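You operate a simulated robot arm through the tools that you are given. There is no shell and no other tool.

The job below is to be done with a simulated robot arm. You get a single attempt, and the scene is never put back.

JOB
Wind the rack's motor slide to the 90 mark and clamp it.
Fine: rack socket switch off first, then free the yellow clamp.
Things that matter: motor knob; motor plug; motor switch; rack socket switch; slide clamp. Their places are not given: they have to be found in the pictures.

It is judged by the outcome, as a careful person would: the job done as asked, and still so three seconds after it is handed in. It fails if anything else is knocked over, pushed out of place, dropped, spilled or broken.

ROBOT AND FRAMES
A 7-joint arm with a two-finger parallel gripper, fixed in place. Base frame: the origin is at the foot of the arm, x ahead of it, y to its left, z up. Readings come in m, degrees, newtons and seconds.
With the tool pointing down near the work surface it reaches from about 0.3 to 0.86 m from the base axis. Its first joint turns from -143.0 to 143.0 degrees. Payload 3 kg.
Tool frame: the origin (TCP) lies between the finger pads and is the grasp point; the fingertips stand 0.03 m ahead of it; z points along the fingers, y is the line along which they close. The gripper opens to 0.094 m. The fingers are 0.028 m wide and 0.01 m thick; the gripper's body (0.05 by 0.096 m) begins 0.055 m behind the TCP.
Orientation is told as [roll, pitch, yaw] about the base's x, y, z axes, in that order, counted from this pose: with the fingers straight down and closing along the base's y, the tool's x points along the base's -x, its y along +y and its z along -z.

CONTROLS
- The arm moves only by the tool arm_command. Its argument "rows" is a list of rows, each a list of 7 numbers: the shift along the tool's x, y, z in cm, then the turn, a rotation vector about the tool's x, y, z in degrees, then the closure, from 0 (fully open) to 1 (shut). In form: [[dx, dy, dz, ax, ay, az, hand], ...]. A call has 1 to 20 rows; each row is the pose to reach, as a shift and turn from the pose commanded when the call began, along the tool's axes at that moment. Each row takes 0.2 s and may step no farther than 0.05 m and 8.6 degrees from the row before; otherwise, or with a gripper value out of range, the whole call is refused. A pose out of reach is approached as far as the arm can. The call stops where the force on the tool passes 40 N (or 10 N more than at its start, if that is more) or the arm is blocked; 0.2 s more then pass. Each finger travels about 0.072 m/s and halts on what it meets, pressing with about 29 N; the grip force reading is that of the motor and also rises with nothing between the fingers. The clock runs only during rows and for 0.2 s after the last one: add rows that repeat a pose to give the fingers time. The reply holds the time, the measured pose of the TCP, the force on the tool along the base axes, the opening and the grip force, in the units named above and with some noise, with the torque about the TCP (base axes, N m) and any sound that the robot's microphone picked up.
- Cameras (640 x 400 px; columns grow to the right, rows downward): "scene" is fixed at [0.2174, 0.6508, 1.6203]; the picture's right is [-0.56, -0.83, 0.00], its down [-0.67, 0.46, -0.59] and it looks along [0.48, -0.33, -0.81] (base axes); focal length 323 px, centre (320, 200). "wrist" rides on the gripper at [0.076, 0.014, -0.102] in the tool frame; the picture's right is [-0.18, 0.98, 0.00], its down [-0.75, -0.14, -0.64] and it looks along [-0.63, -0.12, 0.77] (tool axes); focal length 243 px, centre (320, 200).
- get_image(camera): a new picture of that camera. The clock stands still meanwhile.
- measure_at(camera, pixels): for up to 12 pixels [column, row] of the newest picture of that camera ("zoom" is the newest enlarged one), the place [x, y, z] in the base frame of the surface seen there, good to about 0.002 m. The clock stands still meanwhile.
- inspect(camera, box): a new picture of the part [left, top, right, bottom] of that camera's present view, enlarged. The clock stands still meanwhile.
- close_job(): hands the job in; it is judged then, once.

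Open the gripper and draw the arm clear of the work before you hand the job in, unless the task says otherwise.

The tools are called after "Call:" as name(argument=value, ...) on one line, values as JSON. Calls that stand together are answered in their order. arm_command: Moves the arm, as the interface text tells. Its arguments: {"type":"object","properties":{"rows":{"type":"array","items":{"type":"array","items":{"type":"number"}}}},"required":["rows"]} The other tools are called the same way: get_image (camera) takes a picture; measure_at (camera, pixels) gives the place of the surface under pixels of a picture; inspect (camera, box) takes an enlarged picture of a part of a camera's view; close_job () hands the job in.

At the start:

```text
time_s: 0.0
tcp_pos: [0.3873, 0.2292, 1.2901]
tcp_rot: [0.0, 0.0, 0.0]
ft_force: [0.5, 0.9, -0.9]
wrist_torque: [-0.02, -0.02, -0.03]
finger_gap: 0.0943
finger_force: 0.1
```

scene: 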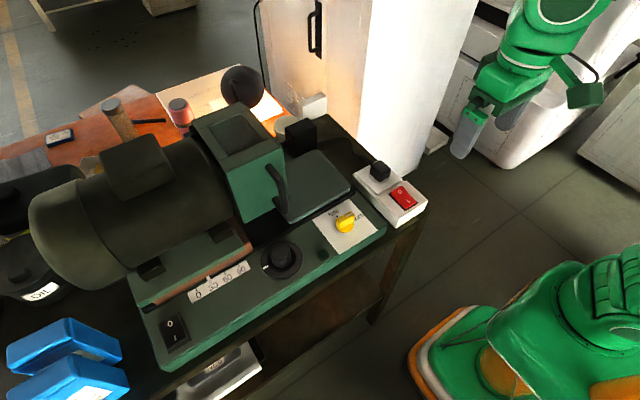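
wrist: 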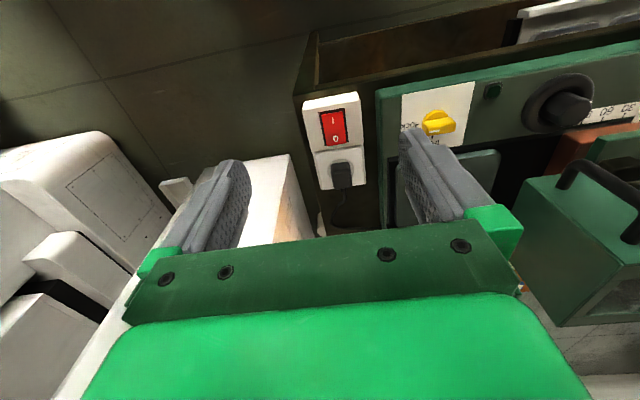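

The scene shows a green machine with a black knob near (282,258), a yellow clamp at (346,222), a red rocker on a socket at (402,197) and a black rocker at (173,330). I'll enlarge these parts to read them.

Call:
inspect(camera="scene", box=[300, 140, 440, 260])

Call:
inspect(camera="scene", box=[130, 220, 330, 370])

Call:
inspect(camera="wrist", box=[290, 60, 640, 260])

```text
3.33 times, centred on (370, 200) of scene
```

zoom: 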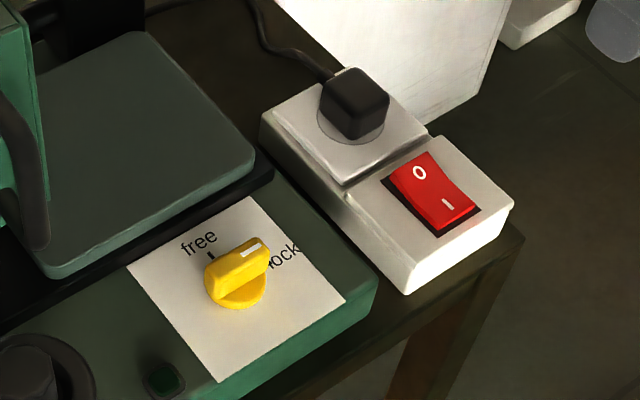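

```text
2.67 times, centred on (230, 295) of scene
```

zoom: 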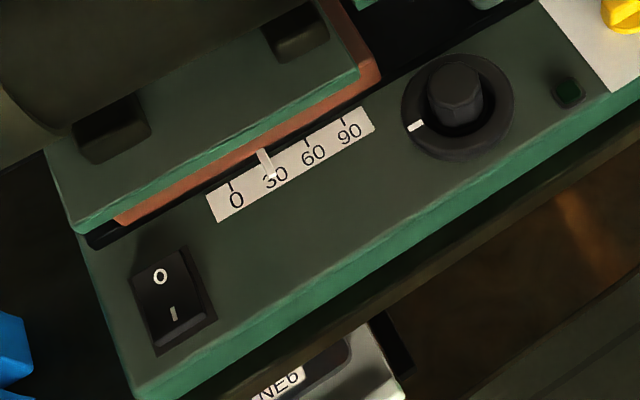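

```text
1.83 times, centred on (465, 160) of wrist
```

zoom: 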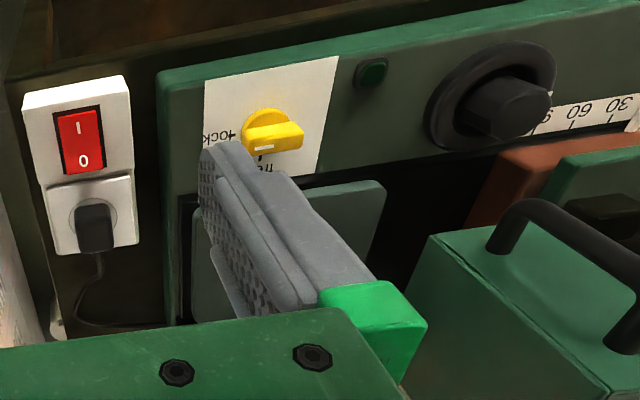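

The slide pointer sits at 30, the red socket rocker appears on, and the yellow clamp points toward "lock". I'll measure the key features in the scene picture.

Call:
inspect(camera="scene", box=[360, 150, 440, 220])

Call:
measure_at(camera="scene", pixels=[[346, 220], [340, 235], [356, 240], [404, 192], [402, 203], [412, 210], [380, 168], [282, 250], [282, 258], [275, 275], [300, 258], [262, 268]])

Call:
inspect(camera="scene", box=[310, 195, 380, 255])

```text
5.71 times, centred on (400, 185) of scene
```

zoom: 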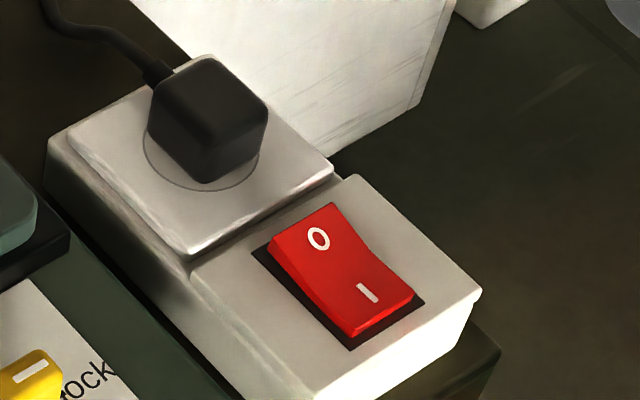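

```text
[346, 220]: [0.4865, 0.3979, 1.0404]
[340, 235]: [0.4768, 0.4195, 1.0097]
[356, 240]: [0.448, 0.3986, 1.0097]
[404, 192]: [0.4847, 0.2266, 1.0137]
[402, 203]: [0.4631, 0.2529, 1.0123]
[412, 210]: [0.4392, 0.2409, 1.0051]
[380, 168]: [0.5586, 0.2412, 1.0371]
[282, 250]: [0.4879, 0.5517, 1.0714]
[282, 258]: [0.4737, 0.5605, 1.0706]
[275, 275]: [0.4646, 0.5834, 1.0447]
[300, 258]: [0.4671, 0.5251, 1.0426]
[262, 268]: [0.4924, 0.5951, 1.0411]
```

```text
6.67 times, centred on (345, 225) of scene
```

zoom: 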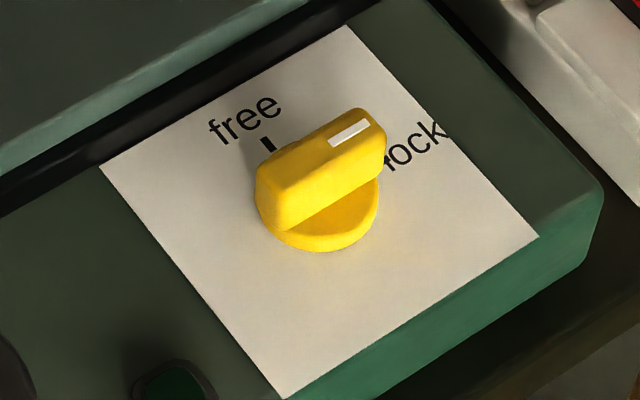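

I'll take a fresh zoom on the red rocker and measure its ends to see which side is raised.

Call:
inspect(camera="scene", box=[360, 150, 440, 220])

Call:
measure_at(camera="zoom", pixels=[[331, 210], [275, 245], [305, 225], [320, 240], [345, 265], [368, 292], [395, 310], [352, 328], [410, 293], [380, 325], [230, 290], [450, 290]])

```text
5.71 times, centred on (400, 185) of scene
```

zoom: 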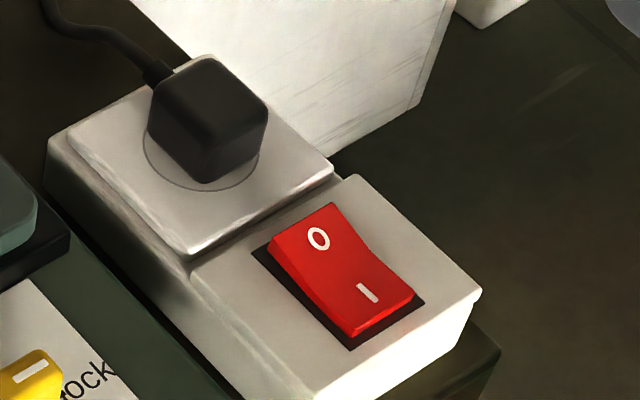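

```text
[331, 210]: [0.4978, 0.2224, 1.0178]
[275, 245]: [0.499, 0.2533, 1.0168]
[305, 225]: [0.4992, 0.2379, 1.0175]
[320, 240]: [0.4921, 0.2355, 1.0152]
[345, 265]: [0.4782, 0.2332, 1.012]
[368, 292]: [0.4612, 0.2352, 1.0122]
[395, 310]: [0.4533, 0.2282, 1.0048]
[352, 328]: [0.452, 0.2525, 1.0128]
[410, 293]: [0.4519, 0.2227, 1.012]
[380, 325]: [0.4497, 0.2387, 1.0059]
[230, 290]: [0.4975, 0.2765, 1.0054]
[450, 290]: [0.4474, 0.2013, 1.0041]
```

O end (x≈0.499) stands at z≈1.0175 and the I end at ≈1.0125, so the socket is on; I'll need to press the O end. Next I measure the clamp in detail.

Call:
inspect(camera="scene", box=[310, 195, 380, 255])

Call:
measure_at(camera="zoom", pixels=[[350, 130], [355, 112], [380, 128], [383, 150], [262, 165], [295, 185], [275, 222], [320, 160], [320, 245], [375, 205], [266, 145], [450, 130]])

Call:
inspect(camera="scene", box=[240, 225, 320, 295])

Call:
measure_at(camera="zoom", pixels=[[320, 165], [330, 150], [370, 170], [290, 170], [320, 210], [340, 200], [190, 285], [480, 230], [330, 400], [250, 150], [200, 270], [300, 300]])

```text
6.67 times, centred on (345, 225) of scene
```

zoom: 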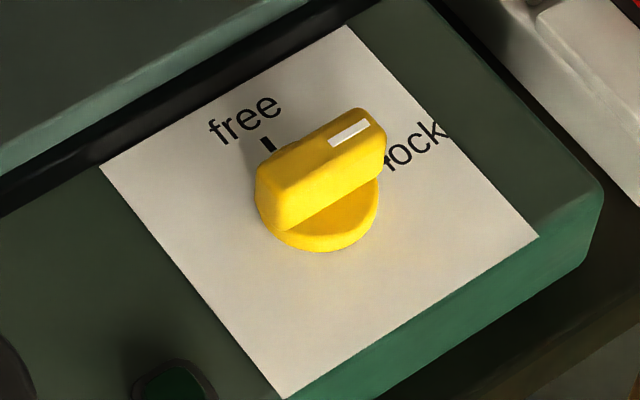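

```text
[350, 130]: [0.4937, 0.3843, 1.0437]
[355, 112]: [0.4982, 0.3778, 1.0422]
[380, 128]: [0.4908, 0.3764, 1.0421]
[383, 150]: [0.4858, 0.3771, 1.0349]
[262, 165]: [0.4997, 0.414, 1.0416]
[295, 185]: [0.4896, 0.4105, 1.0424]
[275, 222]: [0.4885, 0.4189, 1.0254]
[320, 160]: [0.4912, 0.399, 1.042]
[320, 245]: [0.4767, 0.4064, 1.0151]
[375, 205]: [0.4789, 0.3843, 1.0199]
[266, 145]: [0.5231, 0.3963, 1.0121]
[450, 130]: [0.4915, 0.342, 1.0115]
```

```text
5.71 times, centred on (280, 260) of scene
```

zoom: 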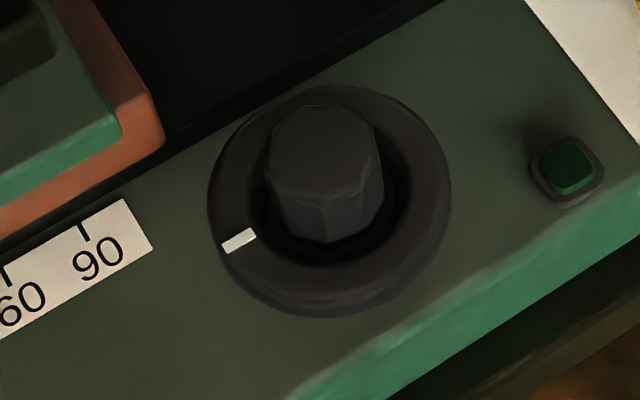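

```text
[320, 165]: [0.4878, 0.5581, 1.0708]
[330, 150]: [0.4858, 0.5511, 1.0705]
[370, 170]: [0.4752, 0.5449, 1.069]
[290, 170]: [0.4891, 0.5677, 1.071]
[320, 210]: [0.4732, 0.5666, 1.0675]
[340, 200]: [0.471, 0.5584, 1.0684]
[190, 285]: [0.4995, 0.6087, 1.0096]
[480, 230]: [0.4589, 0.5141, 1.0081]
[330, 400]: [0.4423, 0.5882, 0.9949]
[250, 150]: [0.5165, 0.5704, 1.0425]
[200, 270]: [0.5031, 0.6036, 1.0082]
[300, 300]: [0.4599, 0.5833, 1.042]
```

Clamp ridge lies along y from about 0.376 to 0.417 at x≈0.493 (top z≈1.043), "free" tick is on its +x side; the knob top is near (0.480, 0.557, 1.071). Now I check heights of surrounding bodies (housing, motor, plug) for clearance.

Call:
measure_at(camera="scene", pixels=[[240, 130], [285, 155], [245, 215], [278, 190], [210, 110], [275, 165], [300, 135], [315, 195], [378, 168], [387, 160], [250, 245], [200, 255]])

Call:
measure_at(camera="scene", pixels=[[140, 165], [170, 190], [215, 235], [60, 240], [210, 280], [216, 290], [228, 268], [258, 265], [196, 290], [212, 283], [227, 275], [242, 267]])

Call:
inspect(camera="scene", box=[180, 250, 260, 310])

Call:
measure_at(camera="zoom", pixels=[[80, 295], [230, 205], [365, 170], [490, 115], [130, 330], [260, 265], [380, 210], [500, 150], [215, 190], [245, 240], [100, 345], [550, 130]])

```text
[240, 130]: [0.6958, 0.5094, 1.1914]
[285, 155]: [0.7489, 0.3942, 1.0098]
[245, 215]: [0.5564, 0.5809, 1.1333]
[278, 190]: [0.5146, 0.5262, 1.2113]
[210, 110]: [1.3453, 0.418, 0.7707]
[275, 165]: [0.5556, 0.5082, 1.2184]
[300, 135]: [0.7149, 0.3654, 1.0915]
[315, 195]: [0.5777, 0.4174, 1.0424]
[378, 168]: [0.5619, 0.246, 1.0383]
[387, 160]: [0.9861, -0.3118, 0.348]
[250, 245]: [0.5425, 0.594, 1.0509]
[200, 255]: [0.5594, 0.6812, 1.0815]
```

```text
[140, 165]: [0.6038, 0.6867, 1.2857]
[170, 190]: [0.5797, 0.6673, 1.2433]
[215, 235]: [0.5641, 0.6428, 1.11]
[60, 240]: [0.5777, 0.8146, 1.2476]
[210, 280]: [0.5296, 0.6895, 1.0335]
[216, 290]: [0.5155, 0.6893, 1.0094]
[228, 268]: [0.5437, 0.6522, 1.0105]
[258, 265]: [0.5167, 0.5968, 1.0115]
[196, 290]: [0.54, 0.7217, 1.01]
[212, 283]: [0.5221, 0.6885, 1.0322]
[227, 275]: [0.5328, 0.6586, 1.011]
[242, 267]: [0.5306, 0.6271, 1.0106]
```

```text
6.67 times, centred on (220, 280) of scene
```

zoom: 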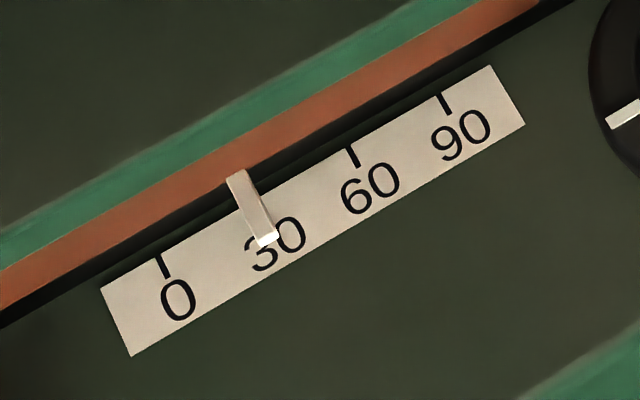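

```text
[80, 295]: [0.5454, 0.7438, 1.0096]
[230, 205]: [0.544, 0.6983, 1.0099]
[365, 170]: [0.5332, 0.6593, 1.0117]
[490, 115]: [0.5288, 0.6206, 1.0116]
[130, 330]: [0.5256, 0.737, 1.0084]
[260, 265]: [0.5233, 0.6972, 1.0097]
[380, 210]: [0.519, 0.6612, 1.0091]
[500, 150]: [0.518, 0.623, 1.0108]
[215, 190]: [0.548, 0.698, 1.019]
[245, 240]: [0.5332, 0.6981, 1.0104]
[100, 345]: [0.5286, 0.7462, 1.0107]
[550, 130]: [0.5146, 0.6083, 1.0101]
```

Now I measure the scale ticks (0 at (163,262), 60 at (352,155), 90 at (445,103) in the zoom) and the pointer, which stands above the scale and needs parallax correction.

Call:
measure_at(camera="zoom", pixels=[[163, 262], [167, 275], [352, 155], [356, 165], [445, 103], [448, 112], [238, 175], [248, 195], [256, 215], [266, 238], [262, 232], [272, 236]])

Call:
measure_at(camera="scene", pixels=[[277, 165], [280, 175], [283, 190], [287, 205], [270, 145], [260, 215], [235, 190], [262, 160], [372, 178], [384, 160], [381, 172], [390, 170]])

```text
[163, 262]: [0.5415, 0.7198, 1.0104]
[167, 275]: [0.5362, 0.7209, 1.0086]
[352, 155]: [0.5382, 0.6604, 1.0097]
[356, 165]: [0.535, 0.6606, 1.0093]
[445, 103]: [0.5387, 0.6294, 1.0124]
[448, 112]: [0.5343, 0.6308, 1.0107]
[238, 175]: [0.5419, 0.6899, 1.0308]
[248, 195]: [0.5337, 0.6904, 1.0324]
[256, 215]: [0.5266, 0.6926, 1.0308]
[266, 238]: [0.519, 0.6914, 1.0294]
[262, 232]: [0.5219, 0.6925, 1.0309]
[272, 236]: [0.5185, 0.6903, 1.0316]
```

```text
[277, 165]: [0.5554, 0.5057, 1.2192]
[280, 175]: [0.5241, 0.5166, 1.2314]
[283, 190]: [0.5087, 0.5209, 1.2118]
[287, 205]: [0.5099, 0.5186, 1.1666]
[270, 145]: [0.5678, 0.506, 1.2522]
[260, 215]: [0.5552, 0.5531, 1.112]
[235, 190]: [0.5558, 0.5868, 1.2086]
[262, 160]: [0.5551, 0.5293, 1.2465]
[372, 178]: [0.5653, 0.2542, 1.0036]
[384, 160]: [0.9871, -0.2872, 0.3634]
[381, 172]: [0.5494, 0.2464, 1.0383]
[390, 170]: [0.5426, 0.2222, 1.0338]
```

The pointer now reads ≈30 (y≈0.691; the 90 tick is at y≈0.630). The housing's black handle near (282,190) juts out close to the knob, so I take a closer look at it.

Call:
inspect(camera="scene", box=[230, 140, 330, 290])

Call:
inspect(camera="wrist", box=[480, 60, 640, 280])

```text
2.67 times, centred on (280, 215) of scene
```

zoom: 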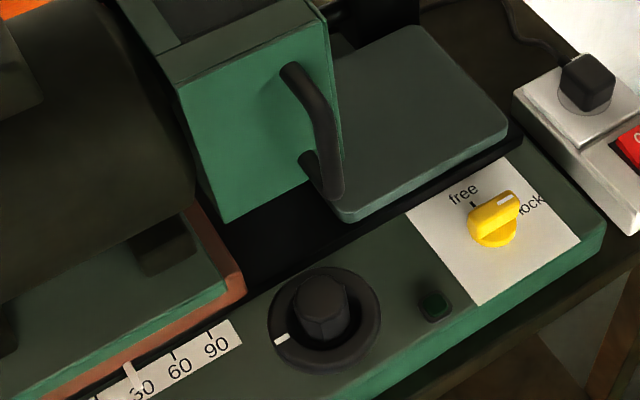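

```text
1.82 times, centred on (560, 170) of wrist
```

zoom: 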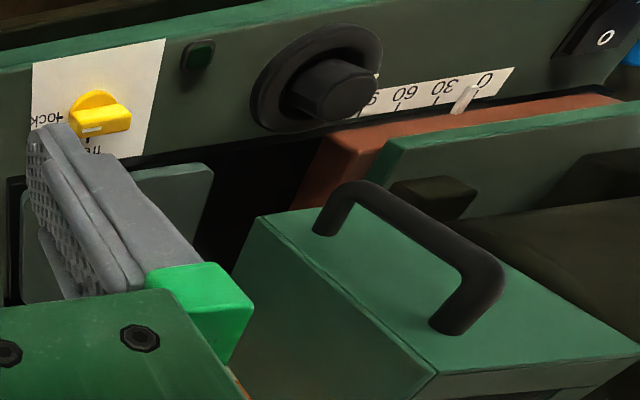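

I measure points along the handle and knob in a fresh scene zoom.

Call:
inspect(camera="scene", box=[230, 140, 330, 290])

Call:
measure_at(camera="zoom", pixels=[[290, 72], [310, 95], [325, 120], [328, 150], [330, 175], [332, 192], [320, 190], [338, 185], [305, 160], [315, 100], [335, 140], [225, 215]])

Call:
measure_at(camera="zoom", pixels=[[322, 282], [345, 290], [300, 290], [322, 308], [300, 310], [345, 310], [322, 335], [280, 338], [370, 310], [325, 355], [290, 290], [350, 280]])

```text
2.67 times, centred on (280, 215) of scene
```

zoom: 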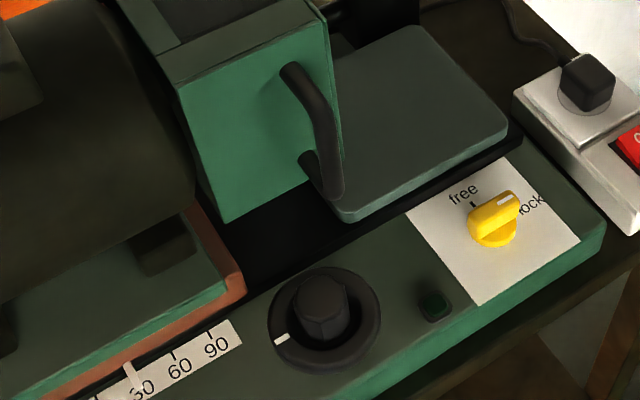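

```text
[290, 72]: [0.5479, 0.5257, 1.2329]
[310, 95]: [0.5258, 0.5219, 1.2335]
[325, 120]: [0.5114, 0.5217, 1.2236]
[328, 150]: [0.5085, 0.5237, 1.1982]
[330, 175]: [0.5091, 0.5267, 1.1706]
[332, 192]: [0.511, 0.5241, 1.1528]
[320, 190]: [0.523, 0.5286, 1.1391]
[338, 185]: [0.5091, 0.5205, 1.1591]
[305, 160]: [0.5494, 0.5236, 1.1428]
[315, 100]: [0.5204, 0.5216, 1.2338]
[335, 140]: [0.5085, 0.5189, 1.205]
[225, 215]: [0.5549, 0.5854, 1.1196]
```

```text
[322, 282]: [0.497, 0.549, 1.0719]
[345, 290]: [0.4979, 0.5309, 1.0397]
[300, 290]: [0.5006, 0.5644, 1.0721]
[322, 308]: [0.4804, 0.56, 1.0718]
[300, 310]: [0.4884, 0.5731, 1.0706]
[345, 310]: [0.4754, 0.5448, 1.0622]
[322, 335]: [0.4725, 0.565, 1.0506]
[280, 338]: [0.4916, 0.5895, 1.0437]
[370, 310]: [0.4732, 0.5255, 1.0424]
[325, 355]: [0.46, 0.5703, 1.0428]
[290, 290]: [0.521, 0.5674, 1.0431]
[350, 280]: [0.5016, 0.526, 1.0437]
```

The handle occupies about (0.509–0.52, 0.518–0.53), z 1.135–1.235, only ~4.5 cm from the knob axis. I need to know how wide the gripper and wrist are up to 16 cm behind the TCP, so I look at them.

Call:
inspect(camera="scene", box=[420, 0, 640, 170])

Call:
measure_at(camera="zoom", pixels=[[120, 340], [150, 250], [170, 200], [180, 260], [230, 240], [260, 150], [200, 180], [330, 200], [310, 130], [240, 120], [380, 160], [300, 60]])

```text
2.35 times, centred on (530, 85) of scene
```

zoom: 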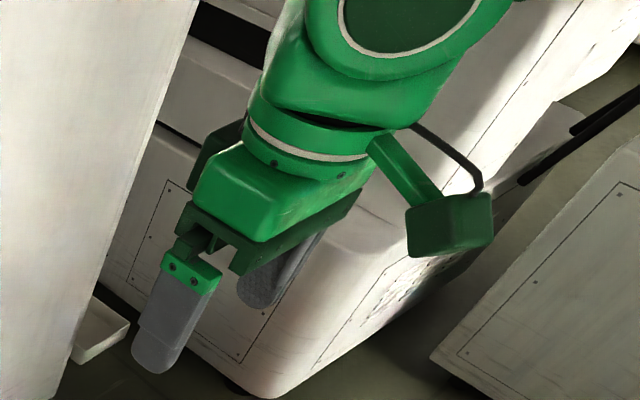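

```text
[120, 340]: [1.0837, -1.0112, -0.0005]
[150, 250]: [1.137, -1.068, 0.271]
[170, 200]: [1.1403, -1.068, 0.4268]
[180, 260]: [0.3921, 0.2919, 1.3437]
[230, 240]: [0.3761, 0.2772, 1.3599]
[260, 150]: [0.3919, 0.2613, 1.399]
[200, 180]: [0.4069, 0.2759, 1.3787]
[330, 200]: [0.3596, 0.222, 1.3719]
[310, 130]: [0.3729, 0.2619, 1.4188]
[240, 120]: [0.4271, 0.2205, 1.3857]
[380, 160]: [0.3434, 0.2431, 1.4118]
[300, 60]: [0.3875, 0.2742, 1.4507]
```

There is an extra dark block on the far side of the gripper (zoom ~(215,155)). I'll zoom in to size it and the flange.

Call:
inspect(camera="scene", box=[475, 20, 600, 120])

Call:
measure_at(camera="zoom", pixels=[[100, 180], [90, 210], [130, 150], [110, 230], [75, 230], [140, 130], [170, 170], [155, 250], [190, 130], [180, 300], [330, 280], [300, 200]])

Call:
measure_at(camera="zoom", pixels=[[220, 60], [180, 110], [260, 200], [370, 180], [320, 100], [440, 220], [500, 300], [560, 260], [420, 290], [560, 310], [480, 330], [440, 340]])

```text
4.00 times, centred on (538, 70) of scene
```

zoom: 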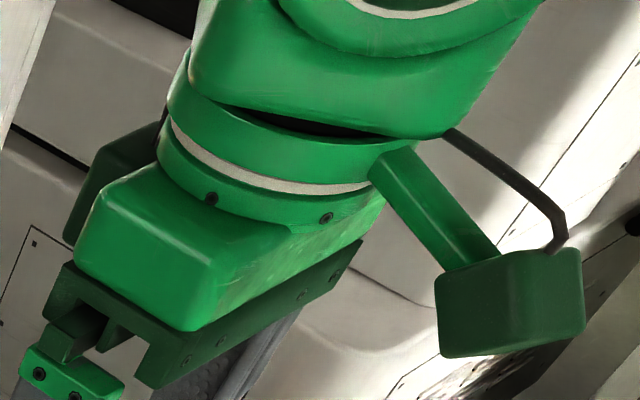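

```text
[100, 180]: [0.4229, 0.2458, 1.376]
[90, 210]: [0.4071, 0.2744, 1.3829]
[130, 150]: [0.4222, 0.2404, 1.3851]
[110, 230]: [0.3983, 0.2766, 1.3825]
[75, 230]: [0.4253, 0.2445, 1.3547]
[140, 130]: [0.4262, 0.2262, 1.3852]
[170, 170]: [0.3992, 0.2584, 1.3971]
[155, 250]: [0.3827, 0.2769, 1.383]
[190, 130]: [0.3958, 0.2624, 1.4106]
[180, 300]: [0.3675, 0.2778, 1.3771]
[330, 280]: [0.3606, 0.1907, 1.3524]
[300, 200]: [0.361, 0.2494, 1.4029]
```

```text
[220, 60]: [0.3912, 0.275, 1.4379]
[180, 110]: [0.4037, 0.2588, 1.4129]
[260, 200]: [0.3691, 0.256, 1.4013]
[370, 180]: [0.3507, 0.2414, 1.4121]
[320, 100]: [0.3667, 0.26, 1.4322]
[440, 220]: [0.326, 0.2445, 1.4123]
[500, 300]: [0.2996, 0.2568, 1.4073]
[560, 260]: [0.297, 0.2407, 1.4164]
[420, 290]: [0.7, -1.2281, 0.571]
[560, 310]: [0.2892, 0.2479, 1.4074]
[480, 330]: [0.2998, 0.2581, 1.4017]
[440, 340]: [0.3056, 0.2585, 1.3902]
```

The gripper carries a small block on its tool −x side (about 4 cm out) and the camera on +x. Now I check the surroundings of the socket: its plate, plug, the white cabinet and the clearances there.

Call:
measure_at(camera="scene", pixels=[[368, 180], [390, 182], [365, 150], [400, 100], [368, 100], [362, 60], [410, 160], [420, 205], [392, 178], [375, 195], [399, 185], [330, 150]])

Call:
measure_at(camera="wrist", pixels=[[275, 180], [290, 165], [300, 230], [255, 240], [332, 128], [342, 175], [335, 160], [335, 105], [315, 155], [350, 150], [180, 190], [320, 200]])

```text
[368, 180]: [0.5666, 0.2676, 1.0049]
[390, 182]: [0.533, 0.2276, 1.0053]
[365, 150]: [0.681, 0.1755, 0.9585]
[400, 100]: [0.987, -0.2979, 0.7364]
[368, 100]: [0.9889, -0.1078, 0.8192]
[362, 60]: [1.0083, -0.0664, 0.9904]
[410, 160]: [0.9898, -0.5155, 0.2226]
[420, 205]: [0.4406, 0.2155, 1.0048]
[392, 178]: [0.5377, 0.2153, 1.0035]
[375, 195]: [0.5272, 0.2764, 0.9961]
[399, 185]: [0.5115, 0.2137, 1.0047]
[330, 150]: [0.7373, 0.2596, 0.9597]
```

```text
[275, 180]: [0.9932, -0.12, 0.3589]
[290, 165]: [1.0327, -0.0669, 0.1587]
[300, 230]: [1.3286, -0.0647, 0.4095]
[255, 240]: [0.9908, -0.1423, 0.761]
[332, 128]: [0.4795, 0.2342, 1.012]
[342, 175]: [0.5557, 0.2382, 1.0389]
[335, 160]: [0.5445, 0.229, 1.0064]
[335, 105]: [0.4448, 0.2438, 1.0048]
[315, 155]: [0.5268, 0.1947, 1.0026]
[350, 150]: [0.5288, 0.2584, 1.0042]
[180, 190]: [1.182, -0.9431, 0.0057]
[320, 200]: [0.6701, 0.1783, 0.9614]
```

Socket plate is flat at z≈1.005 and the cabinet is far away. I move the closed gripper above the rocker's O end at (0.489, 0.237), stopping at TCP z≈1.07 (tips ≈1.04).

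Call:
arm_command(rows=[[-4, 0.3, 0, 0, 0, 0, 1], [-8, 0.6, 0, 0, 0, 0, 1], [-10.17, 0.78, 2, 0, 0, 0, 1], [-10.17, 0.78, 6.5, 0, 0, 0, 1], [-10.17, 0.78, 11, 0, 0, 0, 1], [-10.17, 0.78, 15.5, 0, 0, 0, 1], [-10.17, 0.78, 19, 0, 0, 0, 1], [-10.17, 0.78, 21, 0, 0, 0, 1], [-10.17, 0.78, 22, 0, 0, 0, 1], [-10.17, 0.78, 22, 0, 0, 0, 1]])

Call:
get_image(camera="wrist")

Call:
get_image(camera="scene")

```text
time_s: 2.2
tcp_pos: [0.4889, 0.2359, 1.0687]
tcp_rot: [0.0, 0.0, 0.2]
ft_force: [0.5, 1.2, -0.5]
wrist_torque: [-0.02, 0.0, -0.02]
finger_gap: 0.0003
finger_force: 28.6
```

```text
taken
```

wrist: 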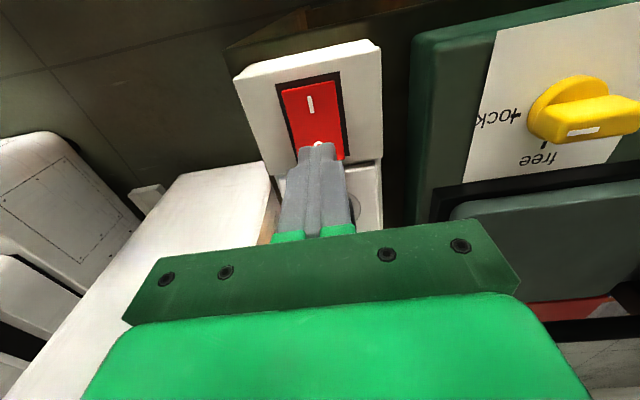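

```text
taken
```

scene: 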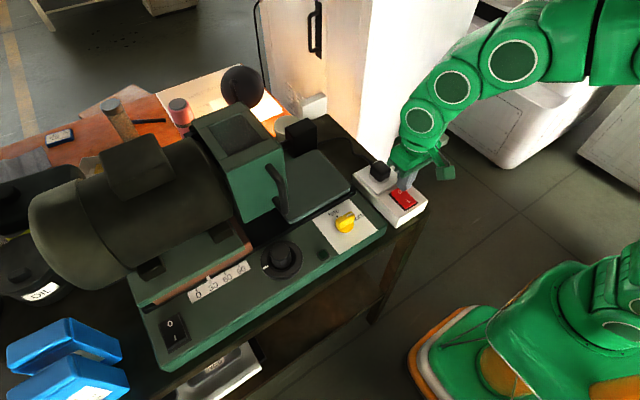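

The fingertips are right over the rocker's O end in the wrist picture (318,148). I press down gently in small steps and then lift back.

Call:
arm_command(rows=[[0, 0, 1.2, 0, 0, 0, 1], [0, 0, 1.8, 0, 0, 0, 1], [0, 0, 2.1, 0, 0, 0, 1], [0, 0, 2.3, 0, 0, 0, 1], [0, 0, 2.5, 0, 0, 0, 1], [0, 0, 2.7, 0, 0, 0, 1]])

```text
time_s: 3.5
tcp_pos: [0.4892, 0.2365, 1.0456]
tcp_rot: [0.0, -0.1, -0.1]
ft_force: [-1.6, -1.9, 8.0]
wrist_torque: [-0.06, 0.15, -0.08]
finger_gap: 0.0
finger_force: 29.4
heard: click, click
stopped in row 6: the force on the tool passed its limit at 49 N (the readings are from after the stop); the commanded pose is now the measured one
```

Two clicks were heard and the press stopped at 49 N. I lift off and check the rocker state.

Call:
arm_command(rows=[[0, 0, -1, 0, 0, 0, 1], [0, 0, -4, 0, 0, 0, 1], [0, 0, -8, 0, 0, 0, 1], [0, 0, -12, 0, 0, 0, 1], [0, 0, -16, 0, 0, 0, 1], [4, 0, -16, 0, 0, 0, 1], [8, 0, -16, 0, 0, 0, 1], [8, 0, -16, 0, 0, 0, 0.5]])

Call:
inspect(camera="scene", box=[360, 150, 440, 220])

Call:
get_image(camera="wrist")

Call:
get_image(camera="scene")

```text
time_s: 5.3
tcp_pos: [0.4105, 0.2349, 1.1978]
tcp_rot: [0.1, 1.4, -0.4]
ft_force: [0.7, 0.7, -0.1]
wrist_torque: [0.0, -0.01, -0.02]
finger_gap: 0.0473
finger_force: 0.1
```

```text
5.71 times, centred on (400, 185) of scene
```

zoom: 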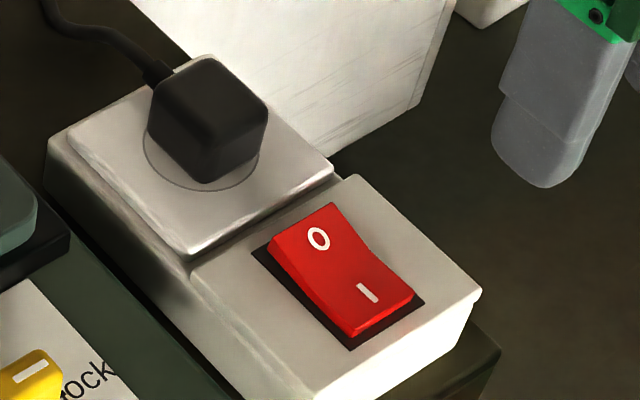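

```text
taken
```

wrist: 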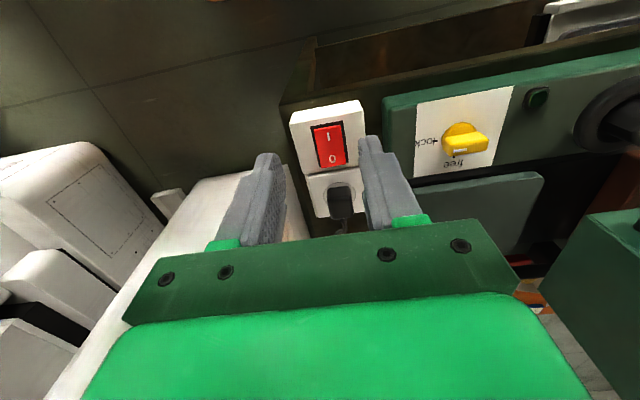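

```text
taken
```

scene: 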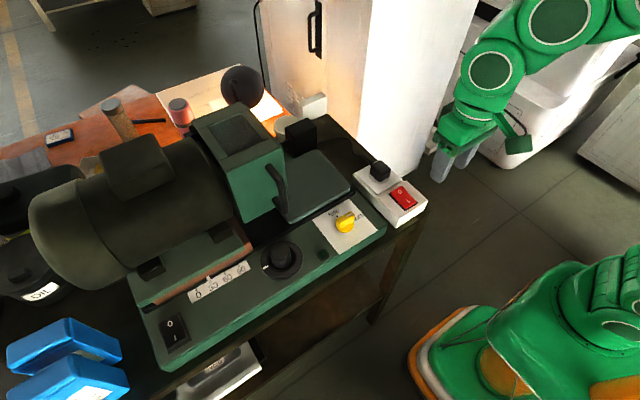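

Picture looks the same as before the press; I measure the rocker ends to confirm which side is up.

Call:
inspect(camera="scene", box=[380, 175, 425, 215])

Call:
measure_at(camera="zoom", pixels=[[270, 100], [300, 120], [250, 130], [340, 170], [370, 190], [330, 210], [390, 230], [400, 260], [370, 280], [350, 260], [420, 210], [240, 110]])

Call:
inspect(camera="wrist", box=[280, 90, 400, 230])

```text
10.00 times, centred on (402, 195) of scene
```

zoom: 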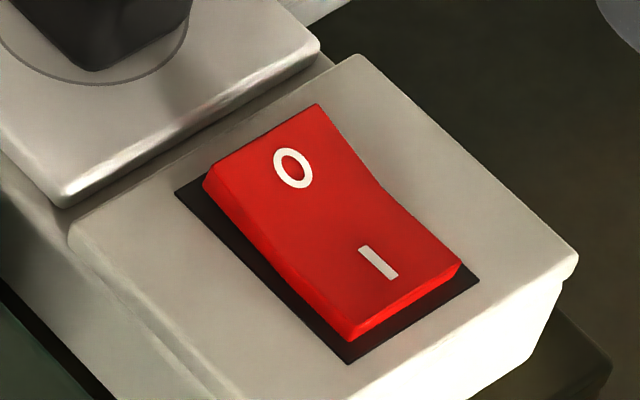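

```text
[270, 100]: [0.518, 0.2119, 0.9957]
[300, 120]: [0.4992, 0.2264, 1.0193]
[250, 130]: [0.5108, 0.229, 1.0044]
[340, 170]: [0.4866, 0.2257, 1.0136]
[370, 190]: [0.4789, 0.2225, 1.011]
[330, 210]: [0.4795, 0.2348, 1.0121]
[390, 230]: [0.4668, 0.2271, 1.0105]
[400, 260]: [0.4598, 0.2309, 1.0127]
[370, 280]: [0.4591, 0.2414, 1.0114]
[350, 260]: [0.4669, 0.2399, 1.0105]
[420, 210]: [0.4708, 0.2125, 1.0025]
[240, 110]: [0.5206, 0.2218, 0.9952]
```

```text
2.86 times, centred on (340, 160) of wrist
```

zoom: 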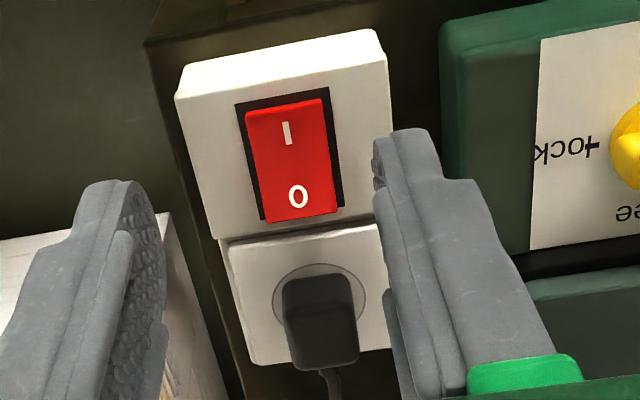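

The O end is still high (z≈1.019), so the rocker clicked off and back on — the fingertips likely overlapped the pivot. I'll re-approach farther out at x≈0.504 so only the O end's edge is touched.

Call:
arm_command(rows=[[-4, 0, 0, 0, 0, 0, 1], [-8, 0, 0, 0, 0, 0, 1], [-9.5, 0, 2, 0, 0, 0, 1], [-9.5, 0, 6, 0, 0, 0, 1], [-9.5, 0, 10, 0, 0, 0, 1], [-9.5, 0, 13, 0, 0, 0, 1], [-9.5, 0, 14, 0, 0, 0, 1], [-9.5, 0, 14, 0, 0, 0, 1], [-9.5, 0, 14, 0, 0, 0, 1]])

Call:
get_image(camera="wrist")

```text
time_s: 7.3
tcp_pos: [0.5041, 0.2374, 1.0655]
tcp_rot: [0.0, 0.0, -0.1]
ft_force: [-0.3, -0.1, 0.1]
wrist_torque: [0.03, -0.01, -0.01]
finger_gap: 0.0001
finger_force: 28.8
```

```text
taken
```

wrist: 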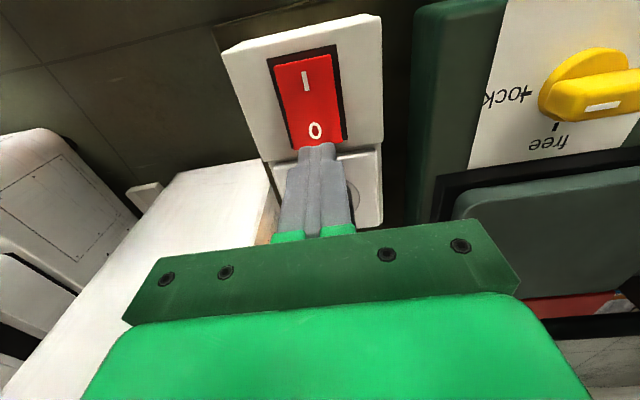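

The tips now cover only the far edge of the O end. I lower in fine steps to just past contact and watch for force and click.

Call:
arm_command(rows=[[0, 0, 1.0, 0, 0, 0, 1], [0, 0, 1.5, 0, 0, 0, 1], [0, 0, 1.7, 0, 0, 0, 1], [0, 0, 1.8, 0, 0, 0, 1], [0, 0, 1.9, 0, 0, 0, 1]])

```text
time_s: 8.5
tcp_pos: [0.504, 0.2368, 1.0479]
tcp_rot: [-0.1, -0.1, 0.0]
ft_force: [0.4, 0.4, 0.9]
wrist_torque: [-0.02, 0.0, 0.01]
finger_gap: 0.0
finger_force: 29.1
```

Nearly at contact with no real force yet; continue in 1 mm steps.

Call:
arm_command(rows=[[0, 0, 0.1, 0, 0, 0, 1], [0, 0, 0.2, 0, 0, 0, 1], [0, 0, 0.2, 0, 0, 0, 1]])

```text
time_s: 9.3
tcp_pos: [0.5039, 0.2359, 1.0454]
tcp_rot: [0.1, 0.0, -0.1]
ft_force: [-1.6, -3.1, 10.5]
wrist_torque: [-0.06, 0.16, 0.03]
finger_gap: 0.0
finger_force: 28.8
heard: click
```

One click with 10 N. I look at the rocker before moving further.

Call:
inspect(camera="wrist", box=[220, 20, 400, 220])

Call:
inspect(camera="scene", box=[380, 175, 425, 215])

Call:
measure_at(camera="zoom", pixels=[[330, 210], [370, 190], [390, 230], [400, 260], [370, 280], [350, 260], [440, 260], [350, 320], [390, 290], [420, 280], [280, 200], [300, 230]])

```text
2.00 times, centred on (310, 120) of wrist
```

zoom: 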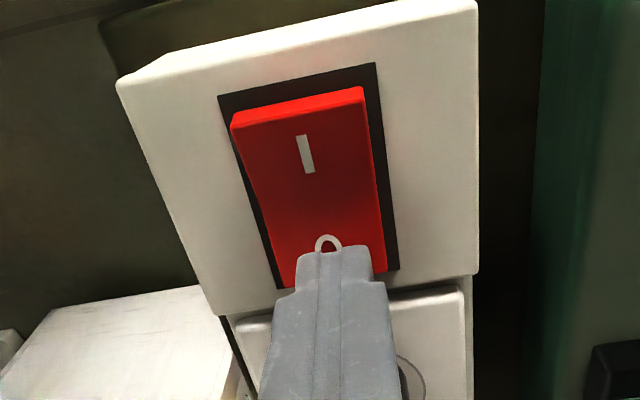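

```text
10.00 times, centred on (402, 195) of scene
```

zoom: 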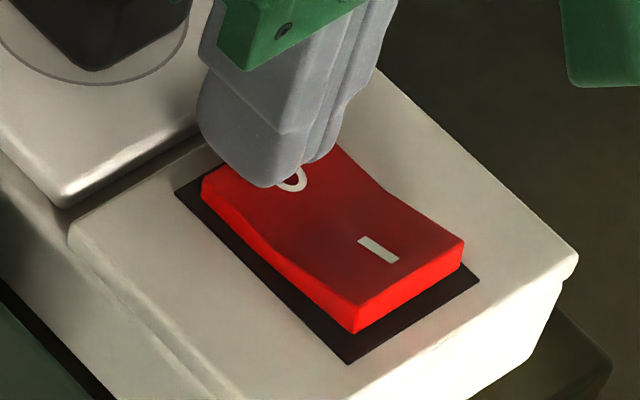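

```text
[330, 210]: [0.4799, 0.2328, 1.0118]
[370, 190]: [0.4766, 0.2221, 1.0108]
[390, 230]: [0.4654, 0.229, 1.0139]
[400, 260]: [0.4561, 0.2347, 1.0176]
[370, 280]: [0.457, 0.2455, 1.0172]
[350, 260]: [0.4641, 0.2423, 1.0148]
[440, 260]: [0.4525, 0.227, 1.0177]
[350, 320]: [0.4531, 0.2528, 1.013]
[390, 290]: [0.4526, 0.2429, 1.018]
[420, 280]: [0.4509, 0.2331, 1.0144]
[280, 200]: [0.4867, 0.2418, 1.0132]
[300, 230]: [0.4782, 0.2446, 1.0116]
```

The rocker has flipped: the I end is up (z≈1.018) and the lamp is dark, so the socket is off. I lift straight up and re-check that it stays off.

Call:
arm_command(rows=[[0, 0, -1, 0, 0, 0, 1], [0, 0, -4, 0, 0, 0, 1], [0, 0, -8, 0, 0, 0, 1], [0, 0, -12, 0, 0, 0, 1], [0, 0, -16, 0, 0, 0, 1], [0, 0, -19, 0, 0, 0, 1], [0, 0, -20, 0, 0, 0, 1], [0, 0, -20, 0, 0, 0, 1]])

Call:
get_image(camera="wrist")

Call:
get_image(camera="scene")

```text
time_s: 11.1
tcp_pos: [0.5039, 0.2351, 1.2433]
tcp_rot: [0.0, 0.0, 0.1]
ft_force: [0.1, 0.5, -0.4]
wrist_torque: [0.0, 0.0, 0.02]
finger_gap: 0.0
finger_force: 28.8
```

```text
taken
```

wrist: 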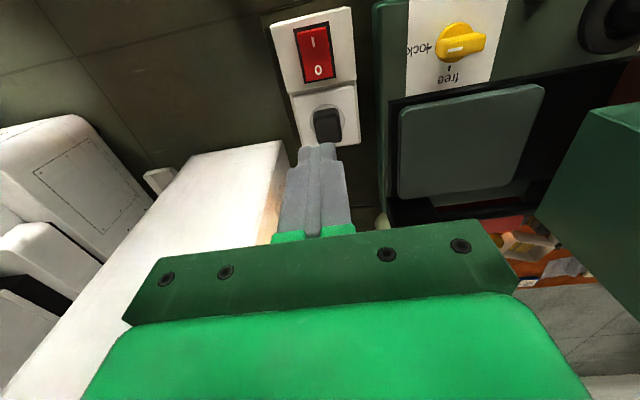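

```text
taken
```

scene: 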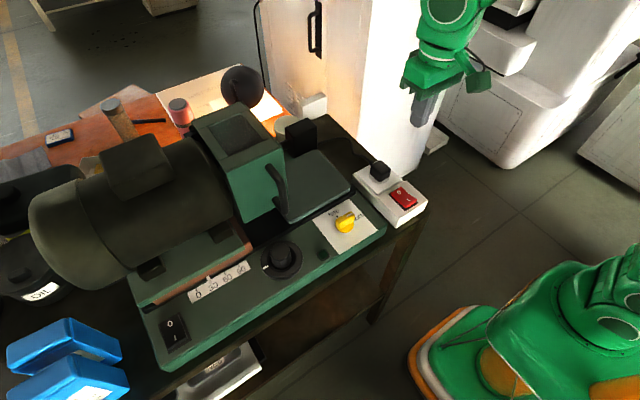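

I verify the rocker after release with a zoom.

Call:
inspect(camera="scene", box=[380, 175, 425, 215])

Call:
measure_at(camera="zoom", pixels=[[300, 120], [260, 150], [340, 170], [400, 260], [370, 280], [440, 260]])

Call:
inspect(camera="wrist", box=[380, 0, 520, 100])

Call:
measure_at(camera="zoom", pixels=[[310, 160], [340, 170], [385, 145], [440, 140], [440, 190], [350, 215], [270, 210], [280, 180], [300, 110], [310, 265], [390, 190], [330, 235]])

```text
10.00 times, centred on (402, 195) of scene
```

zoom: 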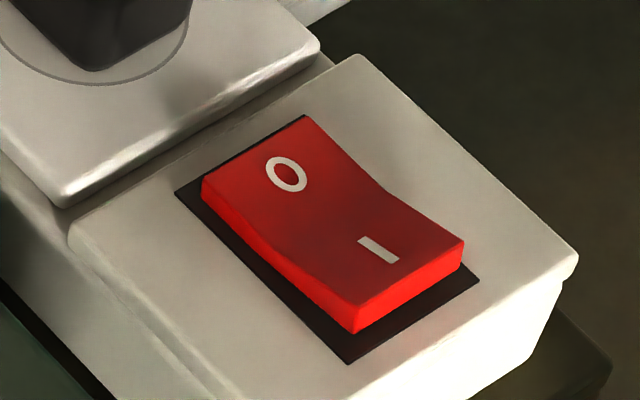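

```text
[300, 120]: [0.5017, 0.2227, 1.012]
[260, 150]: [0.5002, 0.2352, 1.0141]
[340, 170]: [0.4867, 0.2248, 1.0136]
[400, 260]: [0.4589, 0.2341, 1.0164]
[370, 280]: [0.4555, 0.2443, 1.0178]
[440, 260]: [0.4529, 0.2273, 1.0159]
```

```text
4.00 times, centred on (450, 50) of wrist
```

zoom: 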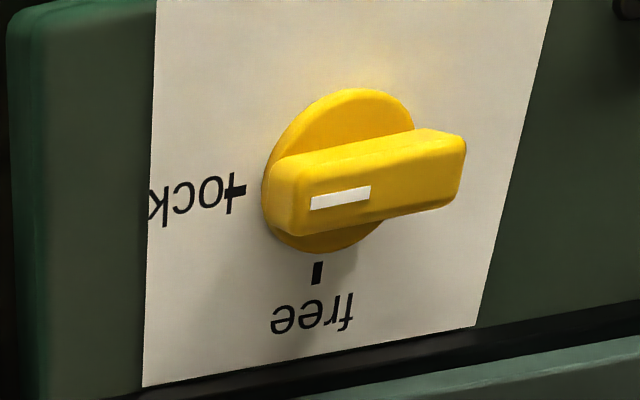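

```text
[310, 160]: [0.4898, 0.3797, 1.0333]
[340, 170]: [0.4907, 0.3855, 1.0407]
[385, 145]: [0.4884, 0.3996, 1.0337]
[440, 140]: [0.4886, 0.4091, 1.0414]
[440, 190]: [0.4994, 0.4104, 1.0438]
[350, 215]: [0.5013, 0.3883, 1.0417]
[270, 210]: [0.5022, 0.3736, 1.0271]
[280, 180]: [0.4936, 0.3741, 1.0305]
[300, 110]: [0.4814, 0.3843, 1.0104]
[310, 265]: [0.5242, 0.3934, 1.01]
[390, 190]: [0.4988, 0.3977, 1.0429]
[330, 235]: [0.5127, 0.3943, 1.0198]
```

Rocker reads off (I side up). Clamp ridge centre is ≈(0.495, 0.395), pointing at "lock" (−y), with the free tick on +x. I move above it turning the wrist to yaw −90° so the fingers close across the ridge.

Call:
arm_command(rows=[[0.1, 1.5, 0, 0, 0, 8.2, 0.5], [0.2, 3, 0, 0, 0, 16.4, 0.5], [0.3, 4.5, 0, 0, 0, 24.6, 0.5], [0.4, 6, 0, 0, 0, 32.8, 0.5], [0.5, 7.5, 0, 0, 0, 41, 0.5], [0.6, 9, 0, 0, 0, 49.2, 0.5], [0.7, 10.5, 0, 0, 0, 57.4, 0.5], [0.8, 12, 0, 0, 0, 65.6, 0.5], [0.9, 13.5, 0, 0, 0, 73.8, 0.5], [0.9, 15, 0, 0, 0, 82, 0.5], [0.9, 16, 0, 0, 0, 90, 0.5], [0.9, 16, 0, 0, 0, 90, 0.5], [0.9, 16, 0, 0, 0, 90, 0.5]])

Call:
get_image(camera="wrist")

Call:
get_image(camera="scene")

```text
time_s: 13.9
tcp_pos: [0.4954, 0.3956, 1.2449]
tcp_rot: [0.1, 0.0, -90.0]
ft_force: [-0.4, 0.1, 0.1]
wrist_torque: [-0.01, -0.01, 0.0]
finger_gap: 0.0466
finger_force: 0.1
```

```text
taken
```

wrist: 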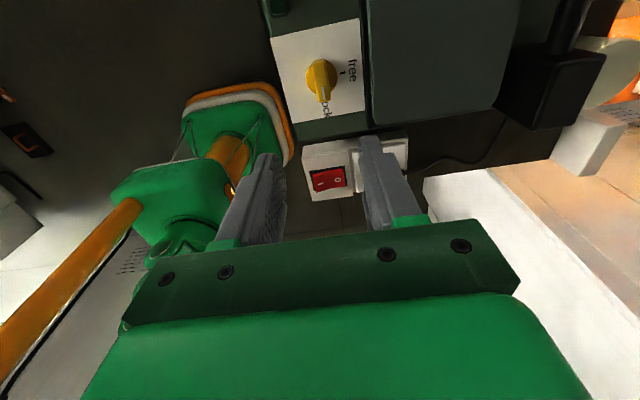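

```text
taken
```

scene: 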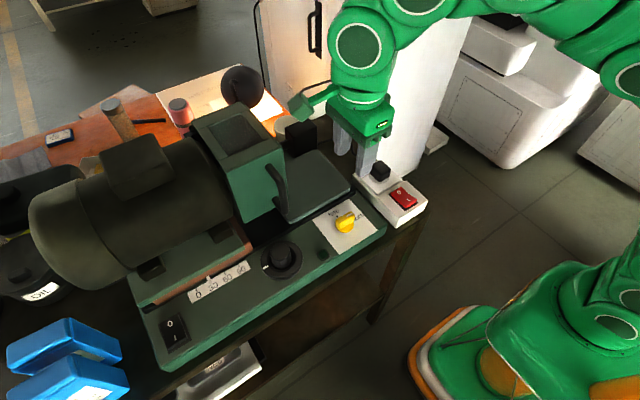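

Positioned over the clamp. I lower to about TCP z≈1.095 first and check alignment and camera clearance to the handle.

Call:
arm_command(rows=[[0, 0, 4, 0, 0, 0, 0.5], [0, 0, 8, 0, 0, 0, 0.5], [0, 0, 11, 0, 0, 0, 0.5], [0, 0, 13, 0, 0, 0, 0.5], [0, 0, 15, 0, 0, 0, 0.5], [0, 0, 15, 0, 0, 0, 0.5]])

Call:
get_image(camera="wrist")

Call:
inspect(camera="scene", box=[240, 100, 440, 260])

```text
time_s: 15.3
tcp_pos: [0.4936, 0.3973, 1.0945]
tcp_rot: [0.1, 0.2, -90.1]
ft_force: [0.3, 0.9, 0.7]
wrist_torque: [-0.02, 0.02, 0.0]
finger_gap: 0.0469
finger_force: 0.1
```

```text
taken
```

wrist: 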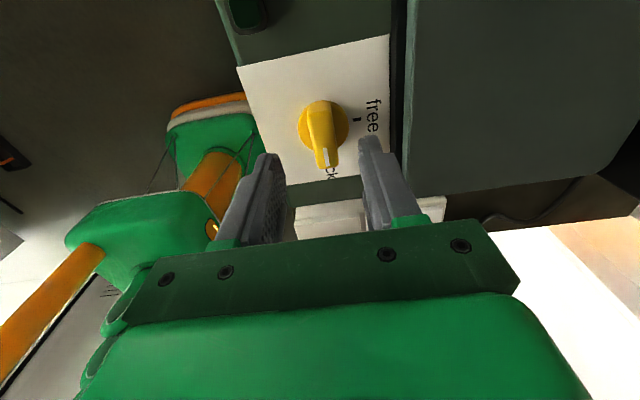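

```text
2.50 times, centred on (340, 180) of scene
```

zoom: 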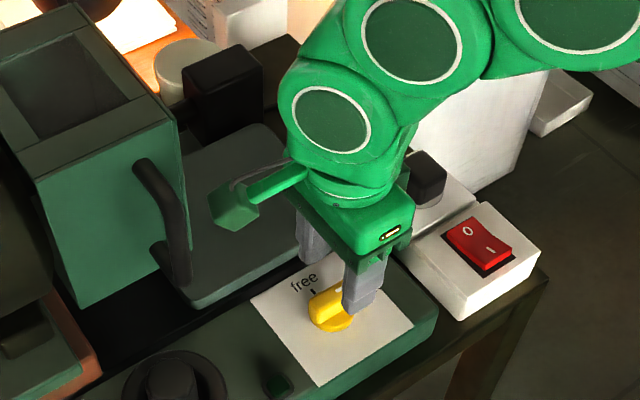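

Alignment looks right: the ridge is centred between the fingers in the wrist picture, and the camera clears the handle. I lower the last 4.1 cm and then close on the ridge.

Call:
arm_command(rows=[[0, 0, 1.5, 0, 0, 0, 0.5], [0, 0, 3, 0, 0, 0, 0.5], [0, 0, 3.7, 0, 0, 0, 0.5], [0, 0, 4.1, 0, 0, 0, 0.5], [0, 0, 4.1, 0, 0, 0, 0.5]])

Call:
get_image(camera="wrist")

Call:
inspect(camera="scene", box=[240, 120, 440, 260])

```text
time_s: 16.5
tcp_pos: [0.4968, 0.3967, 1.0544]
tcp_rot: [0.1, 0.0, -90.0]
ft_force: [0.0, 0.2, 0.8]
wrist_torque: [0.01, 0.01, 0.01]
finger_gap: 0.0471
finger_force: 0.0
```

```text
taken
```

wrist: 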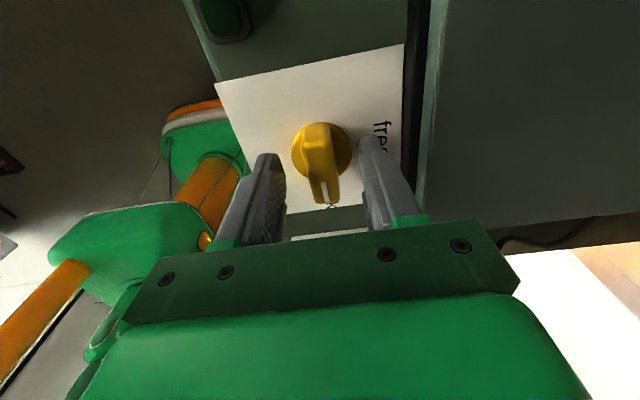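

```text
2.86 times, centred on (340, 190) of scene
```

zoom: 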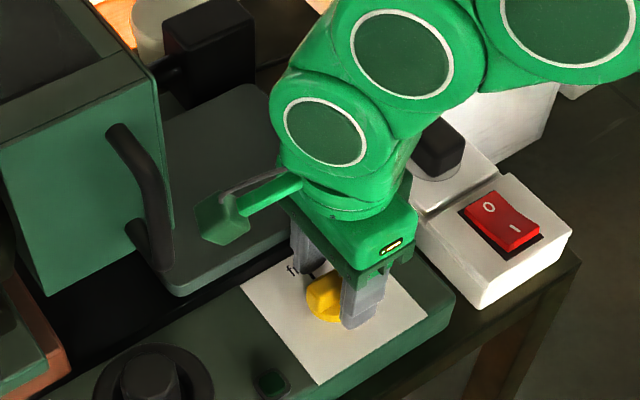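

The fingers straddle the ridge at tip height ≈1.024. I close the gripper on it.

Call:
arm_command(rows=[[0, 0, 0, 0, 0, 0, 0.8], [0, 0, 0, 0, 0, 0, 1], [0, 0, 0, 0, 0, 0, 1], [0, 0, 0, 0, 0, 0, 1]])

Call:
get_image(camera="wrist")

```text
time_s: 17.5
tcp_pos: [0.4961, 0.3974, 1.0537]
tcp_rot: [0.2, 0.1, -90.0]
ft_force: [23.4, 3.7, -1.2]
wrist_torque: [0.34, -0.2, 0.03]
finger_gap: 0.0166
finger_force: 45.6
```

```text
taken
```

wrist: 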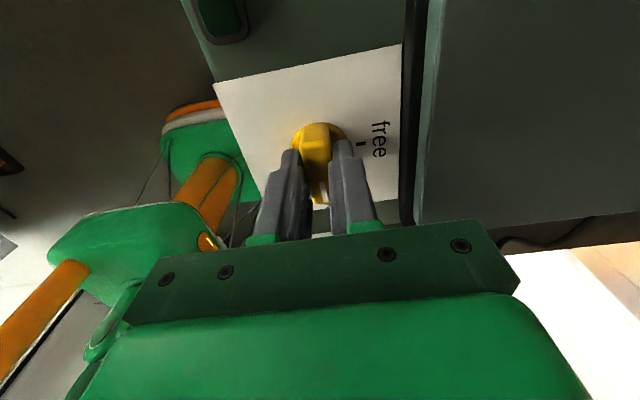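

The grip holds the ridge (gap 16.6 mm) but there is a 23 N side load toward +x, so I'm ~1–2 mm off-centre. I shift slightly along tool y (+x) to relieve it.

Call:
arm_command(rows=[[0, 0.1, 0, 0, 0, 0, 1], [0, 0.15, 0, 0, 0, 0, 1]])

```text
time_s: 18.1
tcp_pos: [0.4969, 0.397, 1.054]
tcp_rot: [0.0, 0.1, -90.0]
ft_force: [10.1, 3.1, 16.8]
wrist_torque: [-1.28, -0.02, 0.05]
finger_gap: 0.0169
finger_force: 45.2
```

A vertical force and torque appeared; I pause one row to see whether it's transient.

Call:
arm_command(rows=[[0, 0, 0, 0, 0, 0, 1], [0, 0, 0, 0, 0, 0, 1]])

Call:
get_image(camera="scene")

```text
time_s: 18.7
tcp_pos: [0.497, 0.3972, 1.0548]
tcp_rot: [0.2, 0.2, -89.9]
ft_force: [5.8, 2.2, 25.9]
wrist_torque: [-0.83, 0.13, 0.04]
finger_gap: 0.0167
finger_force: 45.2
```

```text
taken
```

scene: 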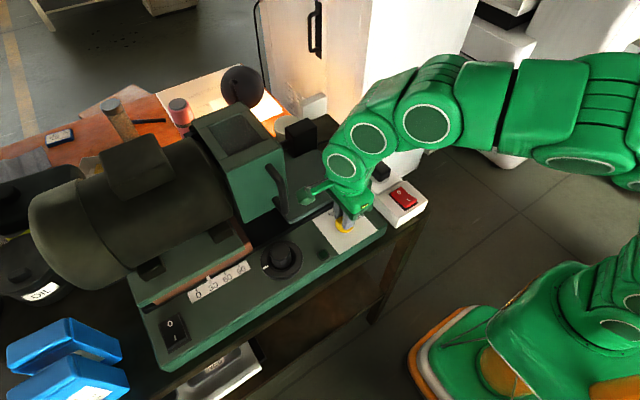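

The upward force probably comes from the ridge's taper pushing the pads up. I ease up 1 mm and begin turning counter-clockwise (toward free) in small steps.

Call:
arm_command(rows=[[0, 0, -0.1, 0, 0, 0, 1], [0, 0.05, -0.15, 0, 0, -4, 1], [0, 0.05, -0.15, 0, 0, -8, 1], [0, 0.05, -0.15, 0, 0, -12, 1]])

```text
time_s: 19.7
tcp_pos: [0.4964, 0.3967, 1.0546]
tcp_rot: [-0.1, 0.1, -77.9]
ft_force: [-18.7, -0.3, 3.6]
wrist_torque: [-0.3, 0.42, -0.1]
finger_gap: 0.0166
finger_force: 44.9
```

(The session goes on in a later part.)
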